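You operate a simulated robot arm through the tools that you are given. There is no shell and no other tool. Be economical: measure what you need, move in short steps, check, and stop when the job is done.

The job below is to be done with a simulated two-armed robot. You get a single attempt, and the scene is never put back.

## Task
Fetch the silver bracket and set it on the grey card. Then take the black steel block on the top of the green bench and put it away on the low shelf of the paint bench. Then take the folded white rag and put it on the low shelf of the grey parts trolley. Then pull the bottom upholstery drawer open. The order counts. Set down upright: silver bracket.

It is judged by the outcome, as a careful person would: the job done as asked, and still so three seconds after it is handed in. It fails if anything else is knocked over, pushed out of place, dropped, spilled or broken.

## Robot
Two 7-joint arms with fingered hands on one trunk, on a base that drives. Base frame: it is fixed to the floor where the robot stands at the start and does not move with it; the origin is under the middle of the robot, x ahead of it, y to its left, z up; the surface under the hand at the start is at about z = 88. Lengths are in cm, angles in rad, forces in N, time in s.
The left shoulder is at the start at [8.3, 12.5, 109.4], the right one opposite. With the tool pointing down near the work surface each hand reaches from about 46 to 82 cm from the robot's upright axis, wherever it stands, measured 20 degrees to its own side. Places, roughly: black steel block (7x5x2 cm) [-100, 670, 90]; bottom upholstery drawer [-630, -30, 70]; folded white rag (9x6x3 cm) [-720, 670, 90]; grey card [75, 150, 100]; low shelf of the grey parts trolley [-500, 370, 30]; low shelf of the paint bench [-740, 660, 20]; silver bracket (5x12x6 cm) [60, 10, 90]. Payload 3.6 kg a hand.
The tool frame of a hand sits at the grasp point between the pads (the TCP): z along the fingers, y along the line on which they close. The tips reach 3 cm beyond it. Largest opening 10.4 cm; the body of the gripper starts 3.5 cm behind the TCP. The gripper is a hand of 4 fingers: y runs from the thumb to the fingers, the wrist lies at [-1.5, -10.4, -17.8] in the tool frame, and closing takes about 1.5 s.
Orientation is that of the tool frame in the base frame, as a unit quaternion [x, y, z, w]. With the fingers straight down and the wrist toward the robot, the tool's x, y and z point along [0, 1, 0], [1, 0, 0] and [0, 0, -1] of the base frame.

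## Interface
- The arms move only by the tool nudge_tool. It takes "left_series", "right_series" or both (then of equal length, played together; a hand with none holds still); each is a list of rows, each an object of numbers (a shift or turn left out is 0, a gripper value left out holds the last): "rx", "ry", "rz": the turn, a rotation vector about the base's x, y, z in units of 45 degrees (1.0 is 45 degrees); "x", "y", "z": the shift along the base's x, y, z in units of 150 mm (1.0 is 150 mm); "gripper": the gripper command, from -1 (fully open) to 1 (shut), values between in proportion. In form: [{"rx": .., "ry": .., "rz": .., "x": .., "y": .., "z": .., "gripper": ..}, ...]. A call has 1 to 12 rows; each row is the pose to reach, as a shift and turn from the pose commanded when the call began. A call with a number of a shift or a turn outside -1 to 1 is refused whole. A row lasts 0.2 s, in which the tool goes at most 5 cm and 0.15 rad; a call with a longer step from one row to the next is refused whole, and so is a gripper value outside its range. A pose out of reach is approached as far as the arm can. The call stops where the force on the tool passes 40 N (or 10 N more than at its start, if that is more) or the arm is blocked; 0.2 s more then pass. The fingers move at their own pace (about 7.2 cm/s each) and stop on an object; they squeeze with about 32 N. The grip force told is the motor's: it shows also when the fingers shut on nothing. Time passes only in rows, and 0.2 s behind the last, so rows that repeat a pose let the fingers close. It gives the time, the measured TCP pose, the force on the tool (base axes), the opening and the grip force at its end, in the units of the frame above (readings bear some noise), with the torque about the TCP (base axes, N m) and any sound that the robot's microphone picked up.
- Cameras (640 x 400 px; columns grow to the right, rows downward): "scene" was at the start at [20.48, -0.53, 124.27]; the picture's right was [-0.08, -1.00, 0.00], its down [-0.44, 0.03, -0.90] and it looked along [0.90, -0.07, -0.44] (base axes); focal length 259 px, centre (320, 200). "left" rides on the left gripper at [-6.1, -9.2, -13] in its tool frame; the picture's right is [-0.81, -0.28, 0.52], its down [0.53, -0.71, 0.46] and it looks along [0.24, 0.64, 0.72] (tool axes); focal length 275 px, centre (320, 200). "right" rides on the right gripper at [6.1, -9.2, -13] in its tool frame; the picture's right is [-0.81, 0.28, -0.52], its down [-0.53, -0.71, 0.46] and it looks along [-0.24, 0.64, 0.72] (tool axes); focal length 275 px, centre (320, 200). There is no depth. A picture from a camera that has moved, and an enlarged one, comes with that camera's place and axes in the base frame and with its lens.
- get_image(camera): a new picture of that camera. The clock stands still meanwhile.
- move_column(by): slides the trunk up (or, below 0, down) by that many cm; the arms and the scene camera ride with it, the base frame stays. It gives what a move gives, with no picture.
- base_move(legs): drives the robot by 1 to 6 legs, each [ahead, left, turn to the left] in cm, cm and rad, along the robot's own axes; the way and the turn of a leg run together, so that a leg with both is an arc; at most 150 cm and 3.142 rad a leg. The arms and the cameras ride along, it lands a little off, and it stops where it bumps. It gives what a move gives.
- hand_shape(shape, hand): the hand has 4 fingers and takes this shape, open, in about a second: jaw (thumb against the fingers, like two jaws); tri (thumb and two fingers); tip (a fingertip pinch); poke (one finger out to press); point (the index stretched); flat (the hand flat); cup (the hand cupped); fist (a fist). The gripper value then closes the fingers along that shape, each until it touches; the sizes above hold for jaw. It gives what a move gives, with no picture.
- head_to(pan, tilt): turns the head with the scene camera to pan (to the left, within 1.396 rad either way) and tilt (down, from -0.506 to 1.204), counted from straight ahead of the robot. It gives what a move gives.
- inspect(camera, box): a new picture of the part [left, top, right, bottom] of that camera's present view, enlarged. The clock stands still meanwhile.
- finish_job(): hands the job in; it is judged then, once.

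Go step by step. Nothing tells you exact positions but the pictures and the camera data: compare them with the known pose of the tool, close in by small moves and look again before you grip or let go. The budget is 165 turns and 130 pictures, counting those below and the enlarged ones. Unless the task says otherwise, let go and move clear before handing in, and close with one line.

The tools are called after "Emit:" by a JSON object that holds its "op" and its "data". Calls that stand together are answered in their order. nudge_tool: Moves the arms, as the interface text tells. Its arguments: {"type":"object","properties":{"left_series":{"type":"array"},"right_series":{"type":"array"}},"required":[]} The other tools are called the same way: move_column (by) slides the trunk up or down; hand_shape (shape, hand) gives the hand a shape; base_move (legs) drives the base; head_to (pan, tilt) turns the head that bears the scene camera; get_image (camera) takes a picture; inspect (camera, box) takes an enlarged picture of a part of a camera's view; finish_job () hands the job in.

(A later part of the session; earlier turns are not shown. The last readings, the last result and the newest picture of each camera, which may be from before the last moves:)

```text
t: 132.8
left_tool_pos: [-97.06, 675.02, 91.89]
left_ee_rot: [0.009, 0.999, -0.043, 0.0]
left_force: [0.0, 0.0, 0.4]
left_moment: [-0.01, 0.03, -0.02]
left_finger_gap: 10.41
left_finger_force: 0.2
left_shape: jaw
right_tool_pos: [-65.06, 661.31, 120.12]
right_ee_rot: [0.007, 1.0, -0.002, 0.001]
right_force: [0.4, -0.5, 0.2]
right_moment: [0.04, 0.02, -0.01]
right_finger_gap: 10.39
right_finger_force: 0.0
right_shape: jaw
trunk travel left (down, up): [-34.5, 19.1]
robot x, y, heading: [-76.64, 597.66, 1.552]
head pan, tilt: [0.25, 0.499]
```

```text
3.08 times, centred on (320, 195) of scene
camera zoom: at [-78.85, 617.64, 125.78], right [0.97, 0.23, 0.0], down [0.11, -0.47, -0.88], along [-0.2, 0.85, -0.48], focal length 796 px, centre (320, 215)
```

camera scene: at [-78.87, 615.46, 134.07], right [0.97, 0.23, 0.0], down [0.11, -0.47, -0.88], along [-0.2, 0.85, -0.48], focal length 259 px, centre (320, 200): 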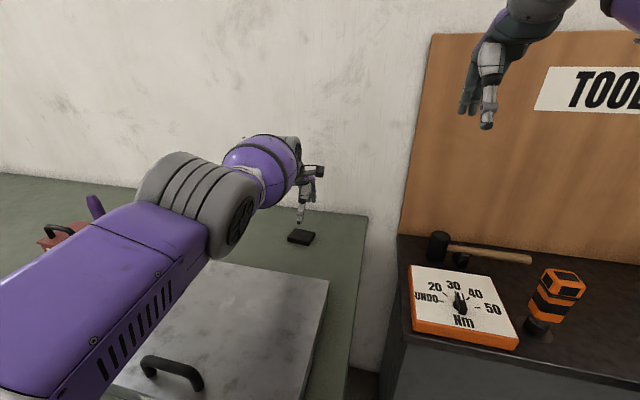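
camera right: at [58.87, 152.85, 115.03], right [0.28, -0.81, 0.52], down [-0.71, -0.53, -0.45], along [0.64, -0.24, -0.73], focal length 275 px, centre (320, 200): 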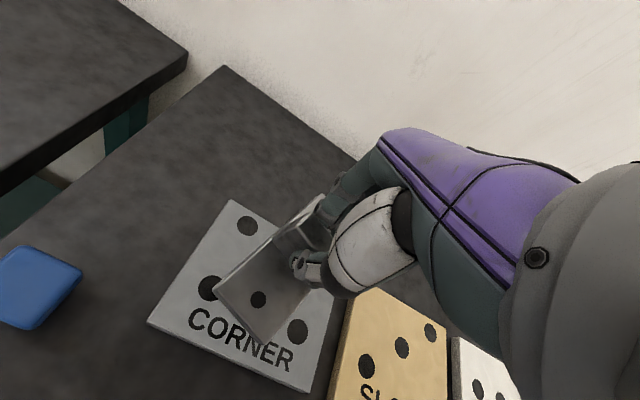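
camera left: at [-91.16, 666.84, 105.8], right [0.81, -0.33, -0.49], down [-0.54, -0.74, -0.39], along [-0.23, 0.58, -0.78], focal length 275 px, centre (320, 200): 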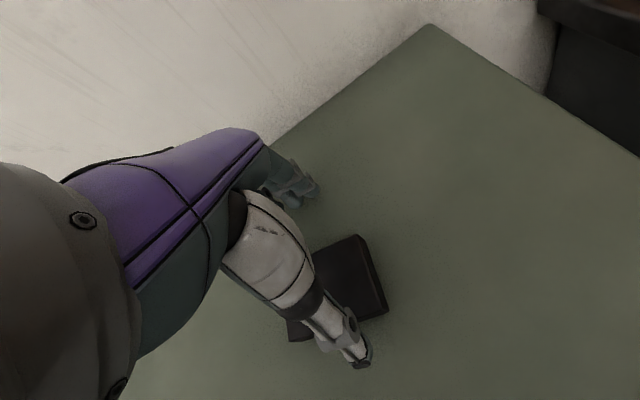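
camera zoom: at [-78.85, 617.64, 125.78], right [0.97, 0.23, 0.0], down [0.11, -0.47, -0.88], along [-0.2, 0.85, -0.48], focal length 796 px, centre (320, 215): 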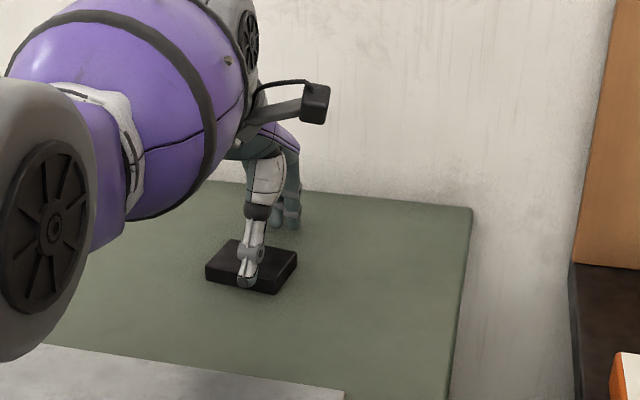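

The fingers straddle the block with no contact. I'll level the hand, nudge it to centre and close.

Emit:
{"op": "nudge_tool", "data": {"left_series": [{"rx": 0.06, "y": -0.04, "x": -0.03}, {"rx": 0.11, "y": -0.1, "x": -0.04}, {"rx": 0.11, "y": -0.1, "x": -0.04, "z": -0.02}, {"rx": 0.11, "y": -0.1, "x": -0.04, "z": -0.02}]}}

Emit:
{"op": "get_image", "data": {"camera": "left"}}

```text
t: 133.8
left_tool_pos: [-97.76, 676.46, 91.79]
left_ee_rot: [0.008, 1.0, 0.0, -0.001]
left_force: [0.6, -0.3, 2.5]
left_moment: [-0.19, 0.01, 0.02]
left_finger_gap: 10.41
left_finger_force: 0.1
left_shape: jaw
left hand out of reach, approached as far as the arm can: row 1, 2, 3, 4
right_tool_pos: [-64.96, 661.21, 120.18]
right_ee_rot: [0.008, 1.0, -0.001, 0.0]
right_force: [0.7, -0.6, 0.4]
right_moment: [-0.01, 0.02, -0.04]
right_finger_gap: 10.38
right_finger_force: 0.1
right_shape: jaw
trunk travel left (down, up): [-34.5, 19.1]
robot x, y, heading: [-77.13, 597.77, 1.549]
head pan, tilt: [0.25, 0.499]
```

```text
71 pictures are left
camera left: at [-91.87, 667.16, 104.97], right [0.81, -0.29, -0.52], down [-0.54, -0.7, -0.46], along [-0.23, 0.65, -0.72], focal length 275 px, centre (320, 200)
```

left: 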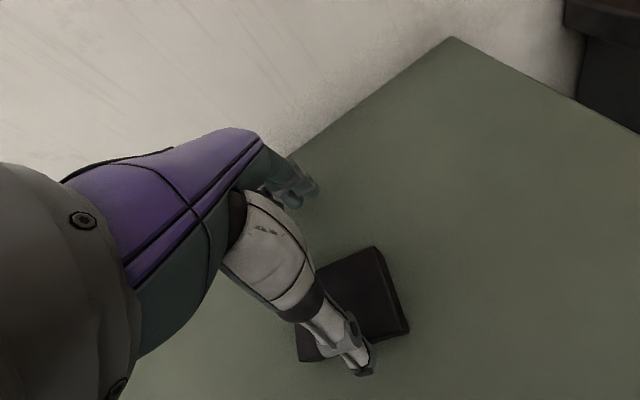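

The arm is stretched straight and isn't following the pull-back. I'll raise it a little and pull back more firmly to free it.

Emit:
{"op": "nudge_tool", "data": {"left_series": [{"z": 0.2}, {"z": 0.4, "y": -0.1}, {"z": 0.5, "y": -0.3}, {"z": 0.5, "y": -0.5}, {"z": 0.5, "y": -0.5}]}}

Emit:
{"op": "get_image", "data": {"camera": "left"}}

```text
t: 135.0
left_tool_pos: [-98.02, 676.27, 99.24]
left_ee_rot: [0.008, 1.0, 0.0, -0.001]
left_force: [0.5, 0.0, -1.2]
left_moment: [0.0, -0.04, -0.01]
left_finger_gap: 10.42
left_finger_force: 0.1
left_shape: jaw
left hand out of reach, approached as far as the arm can: row 2, 3, 4, 5
right_tool_pos: [-65.15, 661.35, 120.1]
right_ee_rot: [0.007, 1.0, -0.002, 0.0]
right_force: [0.4, 0.1, -0.1]
right_moment: [0.0, 0.01, 0.0]
right_finger_gap: 10.37
right_finger_force: 0.1
right_shape: jaw
trunk travel left (down, up): [-34.5, 19.1]
robot x, y, heading: [-76.91, 597.6, 1.556]
head pan, tilt: [0.25, 0.499]
```

```text
70 pictures are left
camera left: at [-92.08, 666.92, 112.48], right [0.81, -0.29, -0.52], down [-0.54, -0.71, -0.46], along [-0.23, 0.65, -0.73], focal length 275 px, centre (320, 200)
```

left: 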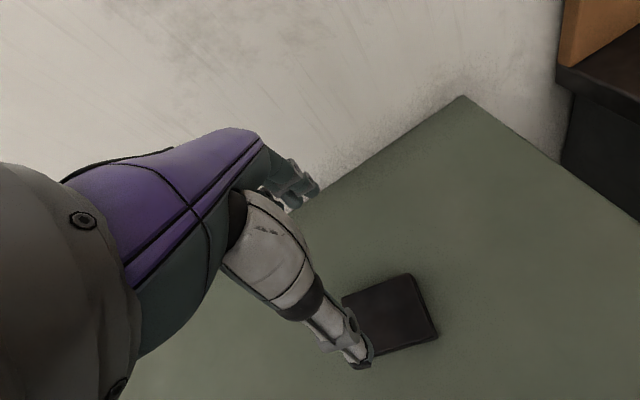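

The arm won't bend, but height still responds, so I'll back the base 3.8 cm instead to centre over the block.

Emit:
{"op": "base_move", "data": {"legs": [[-3.8, 0, 0]]}}

Emit:
{"op": "nudge_tool", "data": {"left_series": [{}, {"z": -0.1}, {"z": -0.1}]}}

Emit:
{"op": "get_image", "data": {"camera": "left"}}

```text
t: 135.7
left_tool_pos: [-97.94, 676.22, 99.22]
left_ee_rot: [0.008, 1.0, -0.001, 0.001]
left_force: [-0.2, -0.4, -0.2]
left_moment: [0.01, 0.01, -0.03]
left_finger_gap: 10.41
left_finger_force: 0.0
left_shape: jaw
right_tool_pos: [-65.0, 661.25, 120.26]
right_ee_rot: [0.008, 1.0, -0.002, 0.0]
right_force: [-0.2, -0.1, 0.2]
right_moment: [0.01, 0.02, -0.01]
right_finger_gap: 10.37
right_finger_force: 0.0
right_shape: jaw
trunk travel left (down, up): [-34.5, 19.1]
robot x, y, heading: [-76.59, 597.62, 1.549]
head pan, tilt: [0.25, 0.499]
stopped in leg 1: the robot was blocked; the commanded pose is now the measured one
```

```text
t: 136.5
left_tool_pos: [-97.92, 676.25, 97.74]
left_ee_rot: [0.008, 1.0, -0.001, 0.001]
left_force: [0.6, 0.5, -0.4]
left_moment: [0.0, 0.01, 0.04]
left_finger_gap: 10.42
left_finger_force: 0.1
left_shape: jaw
right_tool_pos: [-64.96, 661.23, 120.05]
right_ee_rot: [0.008, 1.0, 0.0, -0.001]
right_force: [-0.1, 0.4, 0.2]
right_moment: [0.02, 0.0, -0.03]
right_finger_gap: 10.36
right_finger_force: 0.0
right_shape: jaw
trunk travel left (down, up): [-34.5, 19.1]
robot x, y, heading: [-76.86, 597.86, 1.556]
head pan, tilt: [0.25, 0.499]
```

```text
69 pictures are left
camera left: at [-92.04, 667.02, 111.0], right [0.81, -0.29, -0.52], down [-0.54, -0.71, -0.45], along [-0.23, 0.65, -0.73], focal length 275 px, centre (320, 200)
```

left: 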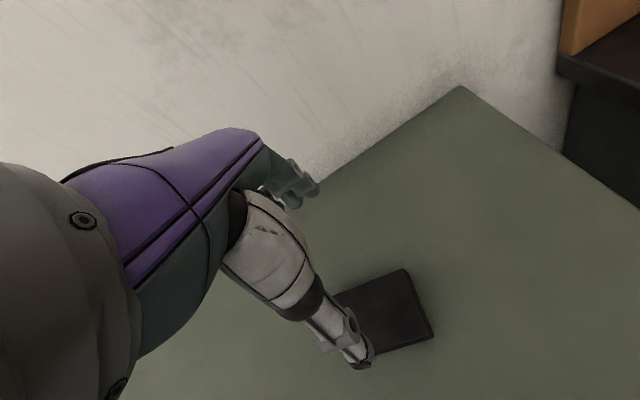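

The base is now held in contact too. I'll look around the elbow and the bench edge.

Emit:
{"op": "head_to", "data": {"pan": 0.9, "tilt": 0.8}}

Emit:
{"op": "get_image", "data": {"camera": "scene"}}

Emit:
{"op": "head_to", "data": {"pan": 0.0, "tilt": 1.15}}

Emit:
{"op": "get_image", "data": {"camera": "scene"}}

```text
t: 137.5
left_tool_pos: [-98.0, 676.38, 97.79]
left_ee_rot: [0.007, 1.0, -0.001, 0.001]
left_force: [-0.4, 0.0, 1.0]
left_moment: [0.02, 0.02, 0.0]
left_finger_gap: 10.43
left_finger_force: 0.0
left_shape: jaw
right_tool_pos: [-65.08, 661.26, 120.17]
right_ee_rot: [0.008, 1.0, -0.001, 0.001]
right_force: [-0.3, 0.4, 0.8]
right_moment: [0.04, 0.03, 0.04]
right_finger_gap: 10.37
right_finger_force: 0.0
right_shape: jaw
trunk travel left (down, up): [-34.5, 19.1]
robot x, y, heading: [-76.93, 597.76, 1.552]
head pan, tilt: [0.901, 0.799]
```

```text
68 pictures are left
camera scene: at [-82.97, 613.92, 123.18], right [0.64, 0.77, 0.0], down [0.55, -0.46, -0.7], along [-0.54, 0.44, -0.72], focal length 259 px, centre (320, 200)
```

scene: 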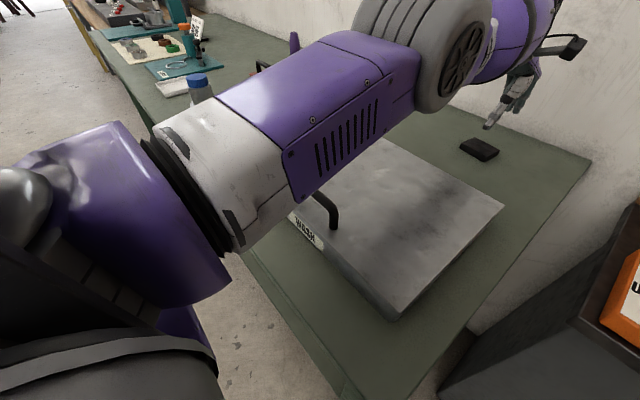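

```text
t: 138.7
left_tool_pos: [-97.8, 676.33, 97.83]
left_ee_rot: [0.008, 1.0, -0.002, 0.001]
left_force: [-0.8, 0.0, 0.0]
left_moment: [-0.03, 0.0, 0.0]
left_finger_gap: 10.4
left_finger_force: 0.0
left_shape: jaw
right_tool_pos: [-64.99, 661.32, 120.19]
right_ee_rot: [0.008, 1.0, -0.001, 0.001]
right_force: [0.1, -0.1, -0.1]
right_moment: [-0.02, -0.02, 0.02]
right_finger_gap: 10.38
right_finger_force: 0.1
right_shape: jaw
trunk travel left (down, up): [-34.5, 19.1]
robot x, y, heading: [-76.84, 597.39, 1.549]
head pan, tilt: [0.0, 1.15]
```

```text
67 pictures are left
camera scene: at [-76.64, 614.74, 120.7], right [1.0, -0.02, 0.0], down [-0.02, -0.91, -0.41], along [0.01, 0.41, -0.91], focal length 259 px, centre (320, 200)
```

scene: 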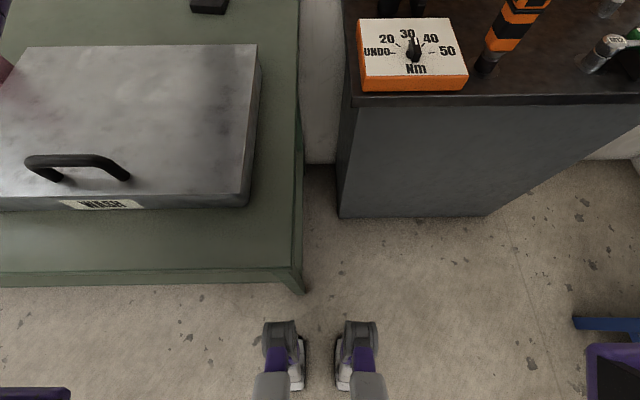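

The torso is touching the bench's front edge, and the arm itself is clear. I'll try backing away again, with a small turn to unstick it.

Emit:
{"op": "base_move", "data": {"legs": [[0, -1, 0], [-3.8, 1, 0]]}}

```text
t: 140.0
left_tool_pos: [-98.08, 672.36, 97.83]
left_ee_rot: [0.009, 1.0, 0.0, 0.0]
left_force: [0.0, -0.8, 0.2]
left_moment: [-0.01, 0.01, -0.01]
left_finger_gap: 10.39
left_finger_force: 0.0
left_shape: jaw
right_tool_pos: [-65.1, 657.45, 120.27]
right_ee_rot: [0.009, 1.0, -0.001, 0.0]
right_force: [-0.9, -1.1, 0.4]
right_moment: [-0.01, -0.02, -0.02]
right_finger_gap: 10.37
right_finger_force: 0.0
right_shape: jaw
trunk travel left (down, up): [-34.5, 19.1]
robot x, y, heading: [-77.23, 594.04, 1.548]
head pan, tilt: [0.0, 1.15]
```

That freed it, and the hand is at (-98.1, 672.4), right over the block. I'll lower and check before closing.

Emit:
{"op": "nudge_tool", "data": {"left_series": [{"z": -0.2}, {"z": -0.35}, {"z": -0.42}, {"z": -0.42}]}}

Emit:
{"op": "get_image", "data": {"camera": "left"}}

```text
t: 141.0
left_tool_pos: [-97.96, 672.54, 91.53]
left_ee_rot: [0.008, 1.0, -0.002, 0.001]
left_force: [0.0, -0.6, 0.3]
left_moment: [0.02, -0.02, -0.02]
left_finger_gap: 10.4
left_finger_force: 0.1
left_shape: jaw
right_tool_pos: [-65.05, 657.56, 120.18]
right_ee_rot: [0.009, 1.0, -0.001, 0.0]
right_force: [0.2, -0.6, 0.0]
right_moment: [0.01, 0.0, 0.0]
right_finger_gap: 10.39
right_finger_force: 0.0
right_shape: jaw
trunk travel left (down, up): [-34.5, 19.1]
robot x, y, heading: [-77.11, 594.2, 1.554]
head pan, tilt: [0.0, 1.15]
```

```text
66 pictures are left
camera left: at [-92.12, 663.36, 104.67], right [0.81, -0.29, -0.52], down [-0.54, -0.71, -0.45], along [-0.23, 0.65, -0.73], focal length 275 px, centre (320, 200)
```

left: 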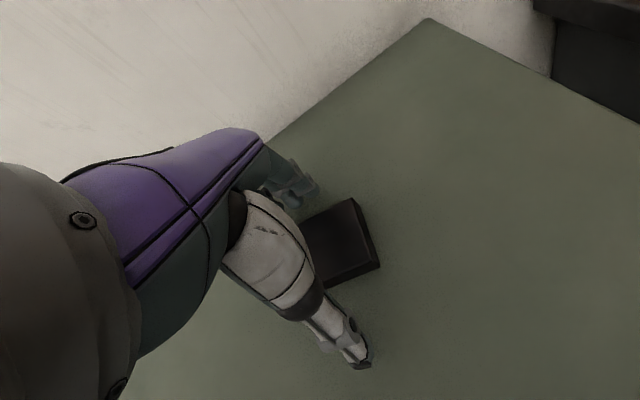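

Centred; closing.

Emit:
{"op": "nudge_tool", "data": {"left_series": [{"gripper": 1}, {"gripper": 1}, {"gripper": 1}, {"gripper": 1}, {"gripper": 1}, {"gripper": 1}, {"gripper": 1}, {"gripper": 1}]}}

Emit:
{"op": "nudge_tool", "data": {"left_series": [{"z": 0.1}, {"z": 0.3}, {"z": 0.5}, {"z": 0.5}]}}

Emit:
{"op": "get_image", "data": {"camera": "left"}}

```text
t: 142.8
left_tool_pos: [-98.04, 672.68, 91.48]
left_ee_rot: [0.008, 1.0, -0.003, 0.001]
left_force: [0.1, 0.7, -0.1]
left_moment: [-0.01, -0.01, -0.03]
left_finger_gap: 4.48
left_finger_force: 31.9
left_shape: jaw
right_tool_pos: [-65.16, 657.54, 120.19]
right_ee_rot: [0.009, 1.0, -0.002, 0.001]
right_force: [-0.4, 0.2, 0.9]
right_moment: [-0.03, 0.0, 0.0]
right_finger_gap: 10.37
right_finger_force: 0.1
right_shape: jaw
trunk travel left (down, up): [-34.5, 19.1]
robot x, y, heading: [-76.93, 593.83, 1.552]
head pan, tilt: [0.0, 1.15]
```

```text
t: 143.8
left_tool_pos: [-97.98, 672.54, 98.85]
left_ee_rot: [0.008, 1.0, -0.002, 0.0]
left_force: [0.1, -0.2, -4.5]
left_moment: [-0.01, 0.01, 0.0]
left_finger_gap: 4.45
left_finger_force: 31.8
left_shape: jaw
right_tool_pos: [-65.08, 657.6, 120.11]
right_ee_rot: [0.009, 1.0, -0.001, 0.0]
right_force: [0.5, 0.3, -0.5]
right_moment: [0.0, -0.03, 0.02]
right_finger_gap: 10.4
right_finger_force: 0.0
right_shape: jaw
trunk travel left (down, up): [-34.5, 19.1]
robot x, y, heading: [-77.06, 594.15, 1.551]
head pan, tilt: [0.0, 1.15]
```

```text
65 pictures are left
camera left: at [-92.14, 663.33, 112.11], right [0.81, -0.29, -0.52], down [-0.54, -0.71, -0.45], along [-0.23, 0.65, -0.73], focal length 275 px, centre (320, 200)
```

left: 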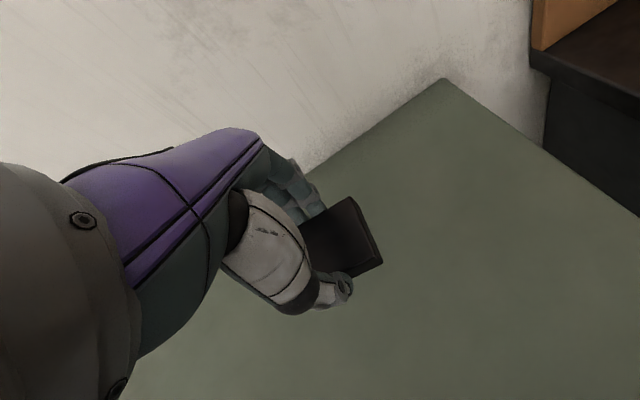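

The block is held. I'll raise it and pull it in toward the body before driving.

Emit:
{"op": "nudge_tool", "data": {"left_series": [{"z": 0.3}, {"z": 0.6}, {"z": 0.9}, {"z": 0.9, "y": -0.3}, {"z": 1, "y": -0.6}, {"z": 1, "y": -0.9}, {"z": 1, "y": -1}, {"z": 1, "y": -1}]}}

Emit:
{"op": "base_move", "data": {"legs": [[-35, 0, 0.02]]}}

Emit:
{"op": "head_to", "data": {"pan": 1.3, "tilt": 0.3}}

Emit:
{"op": "get_image", "data": {"camera": "scene"}}

```text
t: 145.6
left_tool_pos: [-97.91, 657.59, 113.92]
left_ee_rot: [0.008, 1.0, -0.003, 0.0]
left_force: [-0.1, 0.7, -3.8]
left_moment: [-0.07, -0.02, -0.01]
left_finger_gap: 4.46
left_finger_force: 31.7
left_shape: jaw
left hand out of reach, approached as far as the arm can: row 1, 2, 3
right_tool_pos: [-64.94, 657.52, 120.08]
right_ee_rot: [0.009, 1.0, -0.002, 0.0]
right_force: [0.3, 0.0, -0.7]
right_moment: [0.02, -0.01, 0.02]
right_finger_gap: 10.37
right_finger_force: 0.0
right_shape: jaw
trunk travel left (down, up): [-34.5, 19.1]
robot x, y, heading: [-76.96, 594.03, 1.553]
head pan, tilt: [0.0, 1.15]
```

```text
t: 147.8
left_tool_pos: [-99.52, 622.19, 113.98]
left_ee_rot: [-0.001, 1.0, -0.002, 0.0]
left_force: [-0.7, -0.2, -4.0]
left_moment: [0.03, -0.02, 0.01]
left_finger_gap: 4.45
left_finger_force: 31.7
left_shape: jaw
right_tool_pos: [-66.49, 622.83, 120.15]
right_ee_rot: [-0.001, 1.0, -0.002, 0.0]
right_force: [0.2, -0.2, 0.5]
right_moment: [0.01, 0.0, -0.03]
right_finger_gap: 10.38
right_finger_force: 0.0
right_shape: jaw
trunk travel left (down, up): [-34.5, 19.1]
robot x, y, heading: [-77.63, 559.45, 1.57]
head pan, tilt: [0.0, 1.15]
```

```text
t: 149.3
left_tool_pos: [-99.59, 622.36, 113.93]
left_ee_rot: [-0.002, 1.0, -0.002, 0.001]
left_force: [0.0, -0.2, -4.0]
left_moment: [-0.03, 0.0, 0.0]
left_finger_gap: 4.42
left_finger_force: 32.5
left_shape: jaw
right_tool_pos: [-66.57, 622.89, 120.13]
right_ee_rot: [-0.001, 1.0, -0.002, 0.0]
right_force: [-0.2, 1.1, -0.1]
right_moment: [-0.01, -0.02, 0.02]
right_finger_gap: 10.36
right_finger_force: 0.1
right_shape: jaw
trunk travel left (down, up): [-34.5, 19.1]
robot x, y, heading: [-77.79, 559.17, 1.569]
head pan, tilt: [1.3, 0.3]
```

```text
64 pictures are left
camera scene: at [-86.35, 572.7, 127.61], right [0.27, 0.96, 0.0], down [0.29, -0.08, -0.96], along [-0.92, 0.26, -0.3], focal length 259 px, centre (320, 200)
```

scene: 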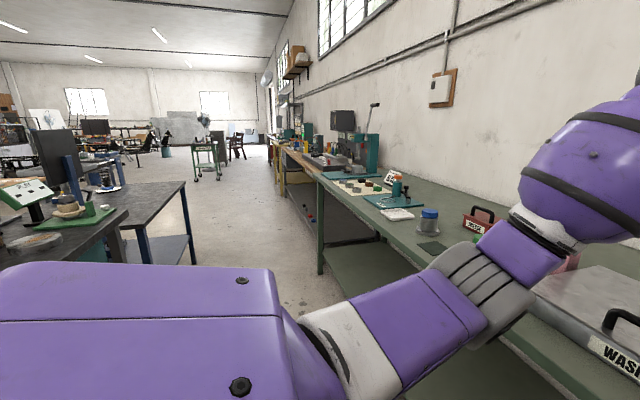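

The corridor runs toward -x between tables at y < 515 and benches at y > 619. I'll turn left to face -x so the arms lead, then look.

Emit:
{"op": "base_move", "data": {"legs": [[7, 0, 0], [0, 0, 1.571]]}}

Emit:
{"op": "head_to", "data": {"pan": 0.0, "tilt": 0.3}}

Emit:
{"op": "get_image", "data": {"camera": "scene"}}

```text
t: 154.2
left_tool_pos: [-140.37, 543.58, 113.92]
left_ee_rot: [0.71, -0.704, 0.0, -0.002]
left_force: [-0.2, -0.9, -3.3]
left_moment: [0.01, -0.01, -0.01]
left_finger_gap: 4.43
left_finger_force: 31.6
left_shape: jaw
right_tool_pos: [-141.3, 576.3, 120.1]
right_ee_rot: [0.711, -0.703, 0.001, -0.002]
right_force: [-0.6, 0.0, 0.2]
right_moment: [0.03, 0.0, 0.03]
right_finger_gap: 10.37
right_finger_force: 0.0
right_shape: jaw
trunk travel left (down, up): [-34.5, 19.1]
robot x, y, heading: [-77.57, 566.26, -3.133]
head pan, tilt: [1.3, 0.3]
```

```text
t: 155.6
left_tool_pos: [-140.45, 543.43, 113.99]
left_ee_rot: [0.711, -0.703, 0.001, -0.002]
left_force: [-0.2, 0.3, -3.8]
left_moment: [0.01, -0.02, -0.02]
left_finger_gap: 4.42
left_finger_force: 31.7
left_shape: jaw
right_tool_pos: [-141.25, 576.33, 120.27]
right_ee_rot: [0.711, -0.703, 0.001, -0.001]
right_force: [0.5, -0.1, 1.4]
right_moment: [0.03, -0.01, 0.02]
right_finger_gap: 10.36
right_finger_force: 0.1
right_shape: jaw
trunk travel left (down, up): [-34.5, 19.1]
robot x, y, heading: [-77.32, 566.06, -3.134]
head pan, tilt: [0.0, 0.3]
```

```text
63 pictures are left
camera scene: at [-97.56, 566.06, 127.61], right [-0.01, 1.0, 0.0], down [0.3, 0.0, -0.96], along [-0.96, -0.01, -0.3], focal length 259 px, centre (320, 200)
```

scene: 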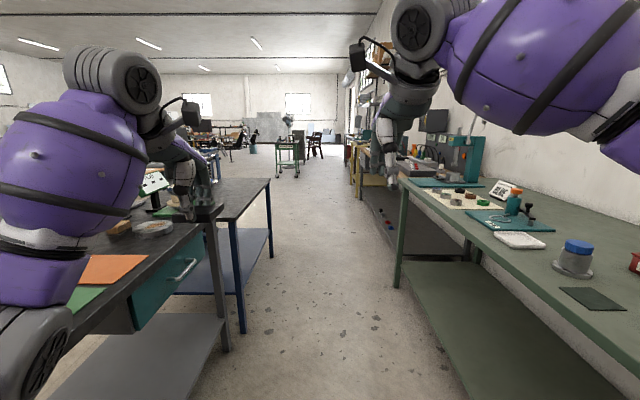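

The corridor is clear along y of about 567. I'll drive two legs and look again.

Emit:
{"op": "base_move", "data": {"legs": [[150, 0, 0], [150, 0, 0]]}}

Emit:
{"op": "get_image", "data": {"camera": "scene"}}

```text
t: 170.0
left_tool_pos: [-437.85, 542.08, 113.86]
left_ee_rot: [0.709, -0.706, 0.0, -0.002]
left_force: [0.3, 0.4, -3.4]
left_moment: [-0.01, 0.02, 0.02]
left_finger_gap: 4.44
left_finger_force: 31.6
left_shape: jaw
right_tool_pos: [-438.59, 574.84, 120.25]
right_ee_rot: [0.708, -0.706, 0.001, -0.001]
right_force: [0.2, -0.2, 0.7]
right_moment: [0.01, 0.0, 0.01]
right_finger_gap: 10.36
right_finger_force: 0.2
right_shape: jaw
trunk travel left (down, up): [-34.5, 19.1]
robot x, y, heading: [-374.77, 564.34, -3.14]
head pan, tilt: [0.0, 0.3]
```

```text
62 pictures are left
camera scene: at [-394.98, 564.29, 127.61], right [0.0, 1.0, 0.0], down [0.3, 0.0, -0.96], along [-0.96, 0.0, -0.3], focal length 259 px, centre (320, 200)
```

scene: 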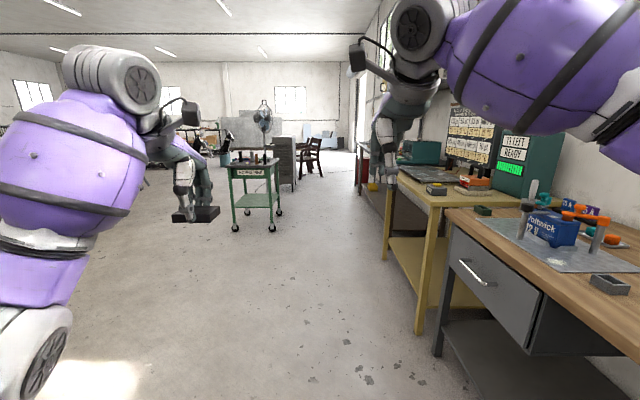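

I'll carry on another leg, then look at the paint bench and the trolley.

Emit:
{"op": "base_move", "data": {"legs": [[150, 0, 0], [40, 0, 0]]}}

Emit:
{"op": "head_to", "data": {"pan": -0.6, "tilt": 0.4}}

Emit:
{"op": "get_image", "data": {"camera": "scene"}}

Emit:
{"op": "head_to", "data": {"pan": 0.1, "tilt": 0.3}}

Emit:
{"op": "get_image", "data": {"camera": "scene"}}

```text
t: 179.5
left_tool_pos: [-627.71, 542.32, 113.89]
left_ee_rot: [-0.707, 0.707, -0.001, 0.001]
left_force: [-0.2, -0.2, -3.7]
left_moment: [0.01, -0.03, 0.04]
left_finger_gap: 4.41
left_finger_force: 32.3
left_shape: jaw
right_tool_pos: [-628.27, 575.04, 120.05]
right_ee_rot: [-0.707, 0.707, -0.001, 0.002]
right_force: [-0.3, 0.2, -0.6]
right_moment: [0.01, 0.0, 0.04]
right_finger_gap: 10.41
right_finger_force: 0.0
right_shape: jaw
trunk travel left (down, up): [-34.5, 19.1]
robot x, y, heading: [-564.52, 563.98, 3.14]
head pan, tilt: [0.0, 0.3]
```

```text
t: 180.5
left_tool_pos: [-627.73, 542.14, 113.95]
left_ee_rot: [-0.707, 0.707, -0.001, 0.001]
left_force: [-0.4, -0.2, -3.1]
left_moment: [-0.02, -0.08, 0.0]
left_finger_gap: 4.42
left_finger_force: 32.1
left_shape: jaw
right_tool_pos: [-628.31, 574.98, 120.11]
right_ee_rot: [0.707, -0.707, 0.001, -0.002]
right_force: [0.8, -0.4, 0.1]
right_moment: [-0.03, -0.03, 0.0]
right_finger_gap: 10.38
right_finger_force: 0.0
right_shape: jaw
trunk travel left (down, up): [-34.5, 19.1]
robot x, y, heading: [-564.17, 564.15, 3.141]
head pan, tilt: [-0.6, 0.4]
```

```text
61 pictures are left
camera scene: at [-582.92, 569.56, 126.69], right [0.57, 0.82, 0.0], down [0.32, -0.22, -0.92], along [-0.76, 0.52, -0.39], focal length 259 px, centre (320, 200)
```

scene: 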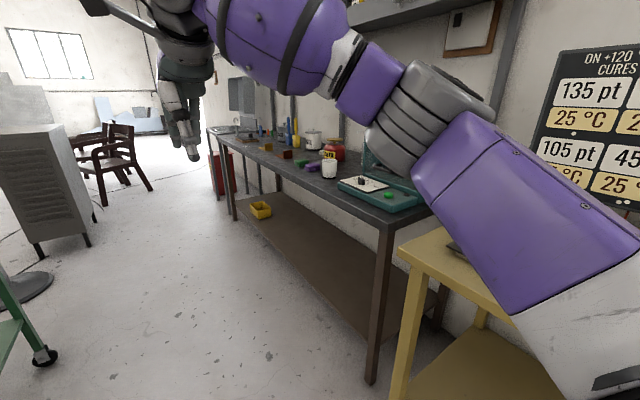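

```text
t: 181.5
left_tool_pos: [-627.79, 542.28, 113.93]
left_ee_rot: [0.707, -0.707, 0.001, -0.001]
left_force: [0.1, -0.2, -2.2]
left_moment: [-0.01, -0.03, 0.03]
left_finger_gap: 4.4
left_finger_force: 32.0
left_shape: jaw
right_tool_pos: [-628.2, 575.01, 120.24]
right_ee_rot: [-0.707, 0.707, -0.002, 0.001]
right_force: [0.9, 0.3, -0.4]
right_moment: [0.02, 0.0, 0.0]
right_finger_gap: 10.37
right_finger_force: 0.1
right_shape: jaw
trunk travel left (down, up): [-34.5, 19.1]
robot x, y, heading: [-564.88, 564.26, 3.137]
head pan, tilt: [0.099, 0.3]
```

```text
60 pictures are left
camera scene: at [-584.58, 563.42, 127.61], right [-0.1, 1.0, 0.0], down [0.29, 0.03, -0.96], along [-0.95, -0.09, -0.3], focal length 259 px, centre (320, 200)
```

scene: 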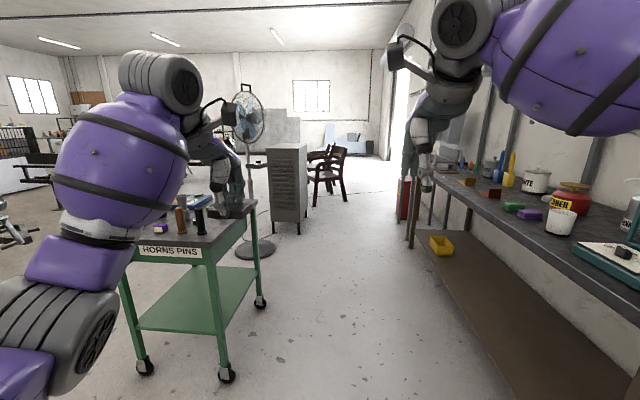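

This is the paint bench: its top runs x -636 to -836 with front edge at y about 630, and the brown low shelf below is empty apart from a yellow bin at the far end. I'll pull both hands in, drive alongside and turn to face it.

Emit:
{"op": "nudge_tool", "data": {"left_series": [{"x": 0.2}, {"x": 0.4}, {"x": 0.6}, {"x": 0.8}, {"x": 0.8}], "right_series": [{"x": 0.2, "y": 0.1}, {"x": 0.4, "y": 0.2}, {"x": 0.7, "y": 0.3}, {"x": 1, "y": 0.4}, {"x": 1, "y": 0.5}]}}

Emit:
{"op": "nudge_tool", "data": {"right_series": [{"x": 0.2, "z": 0.2}, {"x": 0.4, "z": 0.4}, {"x": 0.6, "z": 0.5}, {"x": 0.6, "z": 0.5}]}}

Emit:
{"op": "base_move", "data": {"legs": [[122, 0, 0], [0, 0, -1.568]]}}

Emit:
{"op": "head_to", "data": {"pan": 0.0, "tilt": 0.6}}

Emit:
{"op": "get_image", "data": {"camera": "scene"}}

```text
t: 182.7
left_tool_pos: [-615.58, 542.31, 113.99]
left_ee_rot: [0.707, -0.707, 0.002, -0.002]
left_force: [-0.3, 0.8, -3.8]
left_moment: [0.0, -0.01, -0.01]
left_finger_gap: 4.39
left_finger_force: 32.0
left_shape: jaw
right_tool_pos: [-613.15, 582.63, 120.12]
right_ee_rot: [0.707, -0.707, 0.001, -0.001]
right_force: [-0.8, 0.5, 0.3]
right_moment: [-0.03, 0.02, 0.01]
right_finger_gap: 10.37
right_finger_force: 0.1
right_shape: jaw
trunk travel left (down, up): [-34.5, 19.1]
robot x, y, heading: [-564.38, 563.97, 3.143]
head pan, tilt: [0.099, 0.3]
```

```text
t: 183.7
left_tool_pos: [-615.84, 542.19, 113.85]
left_ee_rot: [0.707, -0.707, 0.001, -0.001]
left_force: [-0.4, -0.5, -2.9]
left_moment: [0.02, -0.01, -0.01]
left_finger_gap: 4.37
left_finger_force: 31.7
left_shape: jaw
right_tool_pos: [-604.4, 582.66, 127.61]
right_ee_rot: [0.707, -0.707, 0.001, -0.002]
right_force: [0.0, -0.5, -0.2]
right_moment: [0.04, -0.01, 0.02]
right_finger_gap: 10.36
right_finger_force: 0.0
right_shape: jaw
trunk travel left (down, up): [-34.5, 19.1]
robot x, y, heading: [-564.48, 564.24, 3.138]
head pan, tilt: [0.099, 0.3]
```

```text
t: 193.7
left_tool_pos: [-709.31, 615.29, 113.89]
left_ee_rot: [-0.006, 1.0, -0.002, 0.0]
left_force: [-0.2, -0.2, -4.3]
left_moment: [-0.02, -0.03, -0.01]
left_finger_gap: 4.38
left_finger_force: 31.8
left_shape: jaw
right_tool_pos: [-668.86, 604.29, 127.6]
right_ee_rot: [-0.005, 1.0, -0.002, 0.0]
right_force: [0.1, -1.0, 0.4]
right_moment: [0.02, 0.01, -0.02]
right_finger_gap: 10.36
right_finger_force: 0.1
right_shape: jaw
trunk travel left (down, up): [-34.5, 19.1]
robot x, y, heading: [-686.83, 563.89, 1.582]
head pan, tilt: [0.099, 0.3]
```

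```text
t: 194.5
left_tool_pos: [-709.29, 615.33, 113.98]
left_ee_rot: [-0.005, 1.0, -0.002, 0.001]
left_force: [-0.5, 0.0, -4.1]
left_moment: [-0.06, 0.02, 0.0]
left_finger_gap: 4.37
left_finger_force: 32.5
left_shape: jaw
right_tool_pos: [-668.83, 604.21, 127.7]
right_ee_rot: [-0.004, 1.0, -0.002, 0.0]
right_force: [-0.5, 0.1, -0.9]
right_moment: [0.0, 0.01, -0.03]
right_finger_gap: 10.41
right_finger_force: 0.0
right_shape: jaw
trunk travel left (down, up): [-34.5, 19.1]
robot x, y, heading: [-686.63, 564.18, 1.575]
head pan, tilt: [0.0, 0.6]
```

```text
59 pictures are left
camera scene: at [-686.99, 584.15, 124.87], right [1.0, 0.01, 0.0], down [0.0, -0.56, -0.83], along [-0.01, 0.83, -0.56], focal length 259 px, centre (320, 200)
```

scene: 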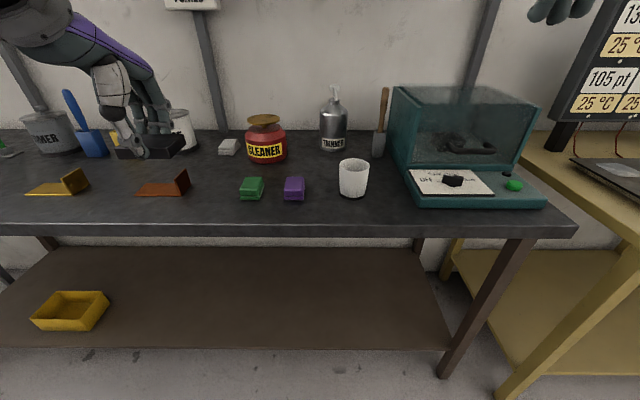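

The white rag is on top at about (-719, 668), and the shelf runs y 636–690. I'll back off 10 cm, lower the trunk, and look before reaching in low with the block.

Emit:
{"op": "base_move", "data": {"legs": [[-10, 0, 0]]}}

Emit:
{"op": "move_column", "data": {"by": -33}}

Emit:
{"op": "head_to", "data": {"pan": 0.3, "tilt": 0.5}}

Emit:
{"op": "get_image", "data": {"camera": "scene"}}

```text
t: 195.7
left_tool_pos: [-709.2, 605.33, 113.94]
left_ee_rot: [-0.004, 1.0, -0.002, 0.0]
left_force: [-0.7, -0.3, -4.2]
left_moment: [-0.02, 0.01, -0.01]
left_finger_gap: 4.39
left_finger_force: 32.4
left_shape: jaw
right_tool_pos: [-668.69, 594.27, 127.71]
right_ee_rot: [-0.004, 1.0, -0.002, 0.0]
right_force: [-0.2, -0.3, -1.1]
right_moment: [0.03, 0.03, 0.0]
right_finger_gap: 10.36
right_finger_force: 0.1
right_shape: jaw
trunk travel left (down, up): [-34.5, 19.1]
robot x, y, heading: [-687.0, 554.49, 1.576]
head pan, tilt: [0.0, 0.6]
```

```text
t: 198.9
left_tool_pos: [-709.17, 605.31, 80.95]
left_ee_rot: [-0.004, 1.0, -0.002, 0.0]
left_force: [0.2, 0.3, -4.2]
left_moment: [0.02, -0.01, 0.0]
left_finger_gap: 4.38
left_finger_force: 32.0
left_shape: jaw
right_tool_pos: [-668.71, 602.82, 88.76]
right_ee_rot: [-0.004, 0.996, -0.088, 0.0]
right_force: [0.1, 1.0, 0.4]
right_moment: [-0.01, -0.02, -0.01]
right_finger_gap: 10.39
right_finger_force: 0.2
right_shape: jaw
trunk travel left (down, up): [-1.5, 52.1]
robot x, y, heading: [-686.81, 554.61, 1.575]
head pan, tilt: [0.0, 0.6]
```

```text
t: 199.7
left_tool_pos: [-709.18, 605.19, 80.93]
left_ee_rot: [-0.005, 1.0, -0.002, 0.0]
left_force: [0.7, 0.4, -4.3]
left_moment: [-0.02, 0.03, 0.0]
left_finger_gap: 4.38
left_finger_force: 31.9
left_shape: jaw
right_tool_pos: [-668.77, 602.72, 88.77]
right_ee_rot: [-0.005, 0.996, -0.088, 0.001]
right_force: [-0.6, 0.0, -0.9]
right_moment: [0.02, 0.0, -0.01]
right_finger_gap: 10.37
right_finger_force: 0.1
right_shape: jaw
trunk travel left (down, up): [-1.5, 52.1]
robot x, y, heading: [-687.08, 554.4, 1.577]
head pan, tilt: [0.3, 0.499]
```

```text
58 pictures are left
camera scene: at [-689.66, 583.84, 91.7], right [0.95, 0.3, 0.0], down [0.14, -0.46, -0.88], along [-0.26, 0.84, -0.48], focal length 259 px, centre (320, 200)
```

scene: 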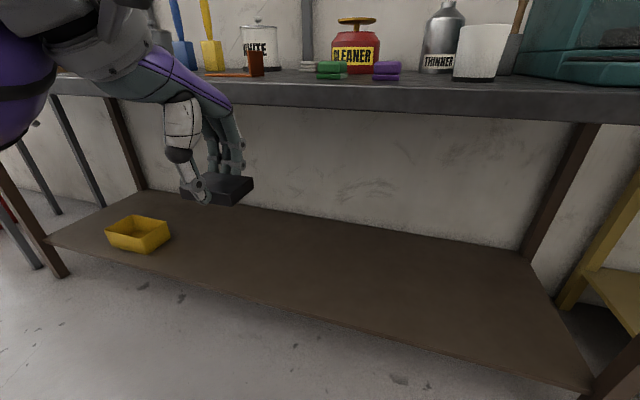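

The shelf is clear in front. I'll lower the left hand in front of the bench while drawing the right hand back and up, out of the way.

Emit:
{"op": "nudge_tool", "data": {"left_series": [{"z": -0.25}, {"z": -0.5}, {"z": -0.75}, {"z": -1}, {"z": -1}], "right_series": [{"y": -0.2}, {"y": -0.4}, {"y": -0.6}, {"y": -0.8, "z": 0.2}, {"y": -0.8, "z": 0.4}]}}

Emit:
{"op": "nudge_tool", "data": {"left_series": [{"z": -0.25}, {"z": -0.5}, {"z": -0.75}, {"z": -1}, {"z": -1}], "right_series": [{"z": 0.25}, {"z": 0.5}, {"z": 0.75}, {"z": 1}, {"z": 1}]}}

Emit:
{"op": "nudge_tool", "data": {"left_series": [{"z": -0.25}, {"z": -0.5}, {"z": -0.75}, {"z": -1}, {"z": -1}]}}

Emit:
{"op": "get_image", "data": {"camera": "scene"}}

```text
t: 200.9
left_tool_pos: [-709.23, 605.32, 65.87]
left_ee_rot: [-0.005, 1.0, -0.002, 0.0]
left_force: [-0.1, 0.0, -4.0]
left_moment: [-0.06, 0.01, -0.01]
left_finger_gap: 4.35
left_finger_force: 31.7
left_shape: jaw
right_tool_pos: [-669.49, 594.1, 85.86]
right_ee_rot: [-0.005, 0.996, -0.089, -0.002]
right_force: [-0.7, 0.3, 0.5]
right_moment: [-0.04, -0.01, 0.0]
right_finger_gap: 10.36
right_finger_force: 0.1
right_shape: jaw
right hand out of reach, approached as far as the arm can: row 1, 2, 3, 4, 5
trunk travel left (down, up): [-1.5, 52.1]
robot x, y, heading: [-686.83, 554.2, 1.576]
head pan, tilt: [0.3, 0.499]
```

```text
t: 202.1
left_tool_pos: [-709.28, 605.43, 50.95]
left_ee_rot: [-0.004, 1.0, -0.001, 0.0]
left_force: [-0.4, -0.6, -4.1]
left_moment: [-0.02, 0.03, -0.01]
left_finger_gap: 4.36
left_finger_force: 31.5
left_shape: jaw
right_tool_pos: [-670.06, 596.96, 87.18]
right_ee_rot: [-0.005, 0.996, -0.088, -0.001]
right_force: [0.1, 0.8, 0.2]
right_moment: [0.0, 0.0, -0.02]
right_finger_gap: 10.36
right_finger_force: 0.1
right_shape: jaw
right hand out of reach, approached as far as the arm can: row 1, 2, 3, 4, 5
trunk travel left (down, up): [-1.5, 52.1]
robot x, y, heading: [-687.13, 554.38, 1.58]
head pan, tilt: [0.3, 0.499]
```

```text
t: 203.3
left_tool_pos: [-709.21, 605.17, 35.84]
left_ee_rot: [-0.005, 1.0, -0.002, 0.0]
left_force: [0.4, 0.0, -2.9]
left_moment: [-0.01, 0.02, 0.01]
left_finger_gap: 4.34
left_finger_force: 32.0
left_shape: jaw
right_tool_pos: [-670.07, 597.0, 87.21]
right_ee_rot: [-0.005, 0.996, -0.088, 0.0]
right_force: [-0.2, -0.1, 0.4]
right_moment: [0.0, -0.01, 0.01]
right_finger_gap: 10.39
right_finger_force: 0.0
right_shape: jaw
trunk travel left (down, up): [-1.5, 52.1]
robot x, y, heading: [-686.97, 554.41, 1.58]
head pan, tilt: [0.3, 0.499]
```

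```text
57 pictures are left
camera scene: at [-689.66, 583.84, 91.7], right [0.95, 0.3, 0.0], down [0.14, -0.46, -0.88], along [-0.27, 0.84, -0.48], focal length 259 px, centre (320, 200)
```

scene: 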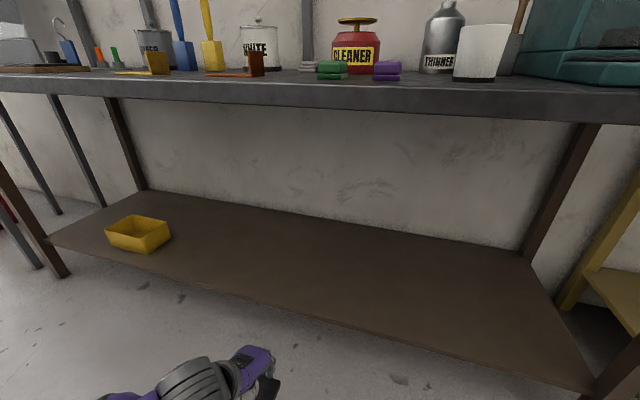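

The left arm works well low down. The right hand can't fold further back, so I'll lower it too, so that it passes under the bench top in front of the shelf space.

Emit:
{"op": "nudge_tool", "data": {"right_series": [{"y": 0.2, "z": -0.1, "rx": 0.1}, {"y": 0.4, "z": -0.3, "rx": 0.22}, {"y": 0.5, "z": -0.55, "rx": 0.22}, {"y": 0.5, "z": -0.8, "rx": 0.22}, {"y": 0.5, "z": -1, "rx": 0.22}, {"y": 0.5, "z": -1, "rx": 0.22}]}}

Emit:
{"op": "nudge_tool", "data": {"right_series": [{"z": -0.25}, {"z": -0.5}, {"z": -0.75}, {"z": -1}, {"z": -1}]}}

Emit:
{"op": "nudge_tool", "data": {"right_series": [{"z": -0.25}, {"z": -0.5}, {"z": -0.75}, {"z": -0.9}, {"z": -0.9}]}}

```text
t: 204.7
left_tool_pos: [-709.2, 605.37, 35.99]
left_ee_rot: [-0.004, 1.0, -0.002, 0.0]
left_force: [-0.7, 0.2, -3.9]
left_moment: [-0.05, 0.03, 0.0]
left_finger_gap: 4.36
left_finger_force: 31.9
left_shape: jaw
right_tool_pos: [-670.03, 604.51, 72.09]
right_ee_rot: [-0.005, 1.0, -0.002, 0.001]
right_force: [0.2, -0.9, -0.3]
right_moment: [0.03, -0.04, 0.02]
right_finger_gap: 10.38
right_finger_force: 0.0
right_shape: jaw
trunk travel left (down, up): [-1.5, 52.1]
robot x, y, heading: [-686.74, 554.2, 1.578]
head pan, tilt: [0.3, 0.499]
```

```text
t: 205.9
left_tool_pos: [-709.11, 605.31, 35.81]
left_ee_rot: [-0.004, 1.0, -0.002, -0.001]
left_force: [1.1, 0.2, -4.2]
left_moment: [-0.03, -0.03, 0.01]
left_finger_gap: 4.37
left_finger_force: 31.8
left_shape: jaw
right_tool_pos: [-669.91, 605.04, 56.97]
right_ee_rot: [-0.004, 1.0, -0.003, 0.0]
right_force: [0.2, -1.1, 1.1]
right_moment: [0.0, 0.01, -0.01]
right_finger_gap: 10.36
right_finger_force: 0.0
right_shape: jaw
right hand out of reach, approached as far as the arm can: row 3, 4, 5
trunk travel left (down, up): [-1.5, 52.1]
robot x, y, heading: [-687.02, 554.29, 1.572]
head pan, tilt: [0.3, 0.499]
```

```text
t: 207.1
left_tool_pos: [-709.2, 605.26, 35.88]
left_ee_rot: [-0.005, 1.0, -0.001, -0.001]
left_force: [1.1, 0.0, -4.2]
left_moment: [-0.02, 0.0, 0.0]
left_finger_gap: 4.35
left_finger_force: 32.1
left_shape: jaw
right_tool_pos: [-669.87, 605.21, 43.54]
right_ee_rot: [-0.004, 1.0, -0.002, 0.0]
right_force: [-0.5, 0.2, -1.0]
right_moment: [0.01, -0.01, 0.0]
right_finger_gap: 10.37
right_finger_force: 0.1
right_shape: jaw
trunk travel left (down, up): [-1.5, 52.1]
robot x, y, heading: [-686.6, 554.5, 1.578]
head pan, tilt: [0.3, 0.499]
```

Both hands are low. The head leans forward with the trunk down, so I'll drive only 20 cm and reach the rest of the way with the left arm.

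Emit:
{"op": "base_move", "data": {"legs": [[20, 0, 0]]}}

Emit:
{"op": "nudge_tool", "data": {"left_series": [{"y": 0.2}, {"y": 0.4}, {"y": 0.6}, {"y": 0.8}, {"y": 1}, {"y": 1}]}}

Emit:
{"op": "get_image", "data": {"camera": "scene"}}

Emit:
{"op": "get_image", "data": {"camera": "left"}}

```text
t: 208.7
left_tool_pos: [-709.2, 624.99, 35.91]
left_ee_rot: [-0.003, 1.0, -0.003, 0.0]
left_force: [0.1, 0.5, -4.3]
left_moment: [-0.03, 0.0, -0.01]
left_finger_gap: 4.35
left_finger_force: 31.7
left_shape: jaw
right_tool_pos: [-670.1, 624.79, 43.67]
right_ee_rot: [-0.004, 1.0, -0.002, 0.002]
right_force: [0.9, -0.4, 0.3]
right_moment: [0.02, 0.01, 0.02]
right_finger_gap: 10.39
right_finger_force: 0.1
right_shape: jaw
trunk travel left (down, up): [-1.5, 52.1]
robot x, y, heading: [-686.75, 573.93, 1.579]
head pan, tilt: [0.3, 0.499]
```

```text
t: 210.1
left_tool_pos: [-709.3, 639.93, 35.7]
left_ee_rot: [-0.004, 1.0, -0.003, 0.001]
left_force: [0.1, 0.4, -4.4]
left_moment: [-0.02, 0.01, -0.02]
left_finger_gap: 4.35
left_finger_force: 32.6
left_shape: jaw
right_tool_pos: [-670.12, 624.83, 43.52]
right_ee_rot: [-0.005, 1.0, -0.002, 0.001]
right_force: [0.0, 0.8, 0.2]
right_moment: [0.0, 0.01, 0.02]
right_finger_gap: 10.38
right_finger_force: 0.1
right_shape: jaw
trunk travel left (down, up): [-1.5, 52.1]
robot x, y, heading: [-686.91, 574.04, 1.575]
head pan, tilt: [0.3, 0.499]
```

```text
56 pictures are left
camera scene: at [-689.79, 603.52, 91.7], right [0.95, 0.3, 0.0], down [0.14, -0.46, -0.88], along [-0.27, 0.84, -0.48], focal length 259 px, centre (320, 200)
```

scene: 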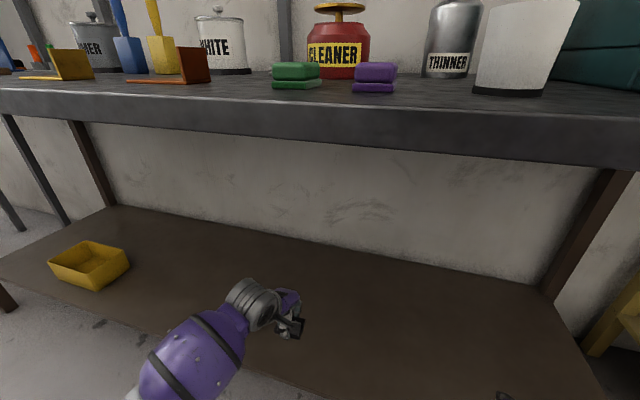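

```text
55 pictures are left
camera left: at [-703.3, 630.81, 49.06], right [0.81, -0.27, -0.52], down [-0.53, -0.72, -0.45], along [-0.25, 0.64, -0.73], focal length 275 px, centre (320, 200)
```

left: 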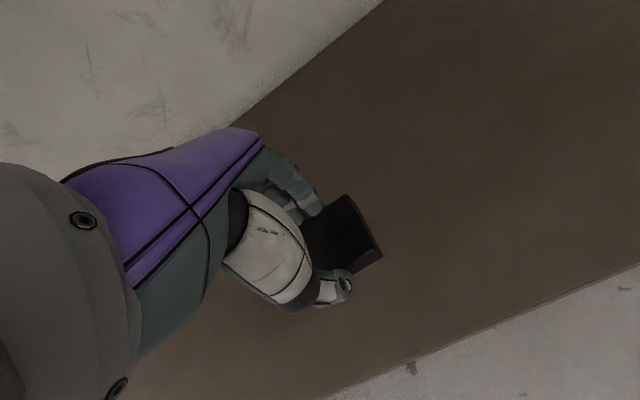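

Over the shelf. I'll reach 10 cm further in, then lower until contact.

Emit:
{"op": "nudge_tool", "data": {"left_series": [{"y": 0.25}, {"y": 0.5}, {"y": 0.67}, {"y": 0.67, "z": -0.2}, {"y": 0.67, "z": -0.4}, {"y": 0.67, "z": -0.5}, {"y": 0.67, "z": -0.58}, {"y": 0.67, "z": -0.64}, {"y": 0.67, "z": -0.7}, {"y": 0.67, "z": -0.7}]}}

Emit:
{"op": "get_image", "data": {"camera": "left"}}

```text
t: 212.3
left_tool_pos: [-709.34, 649.34, 25.41]
left_ee_rot: [-0.004, 1.0, -0.002, 0.0]
left_force: [0.7, 0.5, -2.1]
left_moment: [0.0, 0.01, 0.03]
left_finger_gap: 4.34
left_finger_force: 31.5
left_shape: jaw
left hand out of reach, approached as far as the arm can: row 9, 10
right_tool_pos: [-670.08, 624.81, 43.57]
right_ee_rot: [-0.004, 1.0, -0.002, 0.002]
right_force: [-0.3, 0.5, 0.3]
right_moment: [0.02, 0.02, -0.03]
right_finger_gap: 10.39
right_finger_force: 0.1
right_shape: jaw
trunk travel left (down, up): [-1.5, 52.1]
robot x, y, heading: [-687.06, 574.23, 1.575]
head pan, tilt: [0.3, 0.499]
```

```text
54 pictures are left
camera left: at [-703.23, 640.17, 38.64], right [0.81, -0.27, -0.52], down [-0.53, -0.72, -0.45], along [-0.25, 0.64, -0.73], focal length 275 px, centre (320, 200)
```

left: 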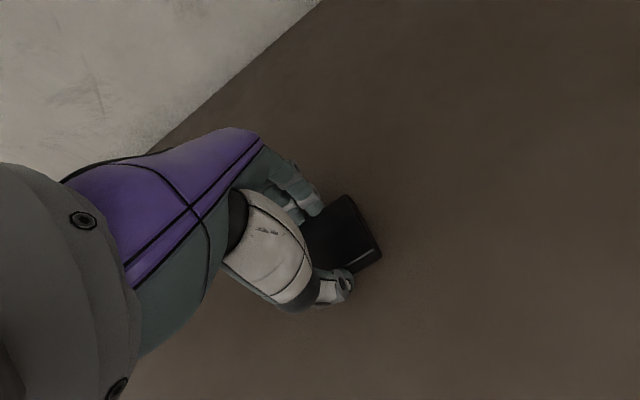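

The arm is at its limit with the block just above the shelf. I'll draw back slightly to gain reach and lower the last bit.

Emit:
{"op": "nudge_tool", "data": {"left_series": [{"y": -0.15}, {"y": -0.3}, {"y": -0.3, "z": -0.04}, {"y": -0.3, "z": -0.08}, {"y": -0.3, "z": -0.12}, {"y": -0.3, "z": -0.12}]}}

Emit:
{"op": "get_image", "data": {"camera": "left"}}

```text
t: 213.4
left_tool_pos: [-709.22, 645.39, 25.1]
left_ee_rot: [-0.004, 1.0, 0.008, 0.0]
left_force: [0.2, -6.1, 19.7]
left_moment: [-0.25, -0.02, -0.02]
left_finger_gap: 4.54
left_finger_force: 31.1
left_shape: jaw
right_tool_pos: [-670.15, 624.74, 43.71]
right_ee_rot: [-0.004, 1.0, -0.001, 0.0]
right_force: [0.1, -0.7, -0.2]
right_moment: [0.02, -0.01, -0.02]
right_finger_gap: 10.35
right_finger_force: 0.0
right_shape: jaw
trunk travel left (down, up): [-1.5, 52.1]
robot x, y, heading: [-686.79, 573.78, 1.581]
head pan, tilt: [0.3, 0.499]
stopped in row 5 (left hand): the force on the tool passed its limit at 45 N (the readings are from after the stop); the commanded pose is now the measured one
```

```text
53 pictures are left
camera left: at [-703.23, 635.99, 38.25], right [0.81, -0.26, -0.52], down [-0.53, -0.71, -0.47], along [-0.25, 0.65, -0.71], focal length 275 px, centre (320, 200)
```

left: 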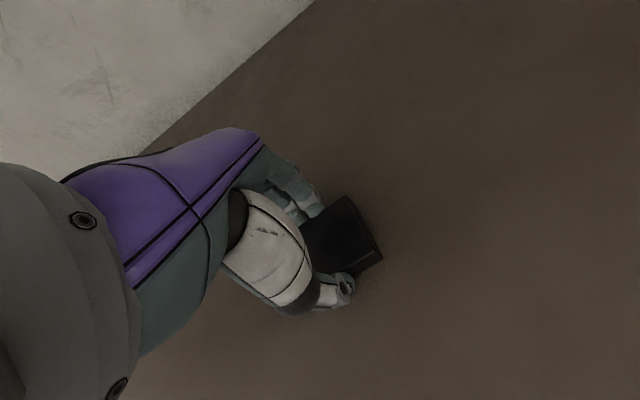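

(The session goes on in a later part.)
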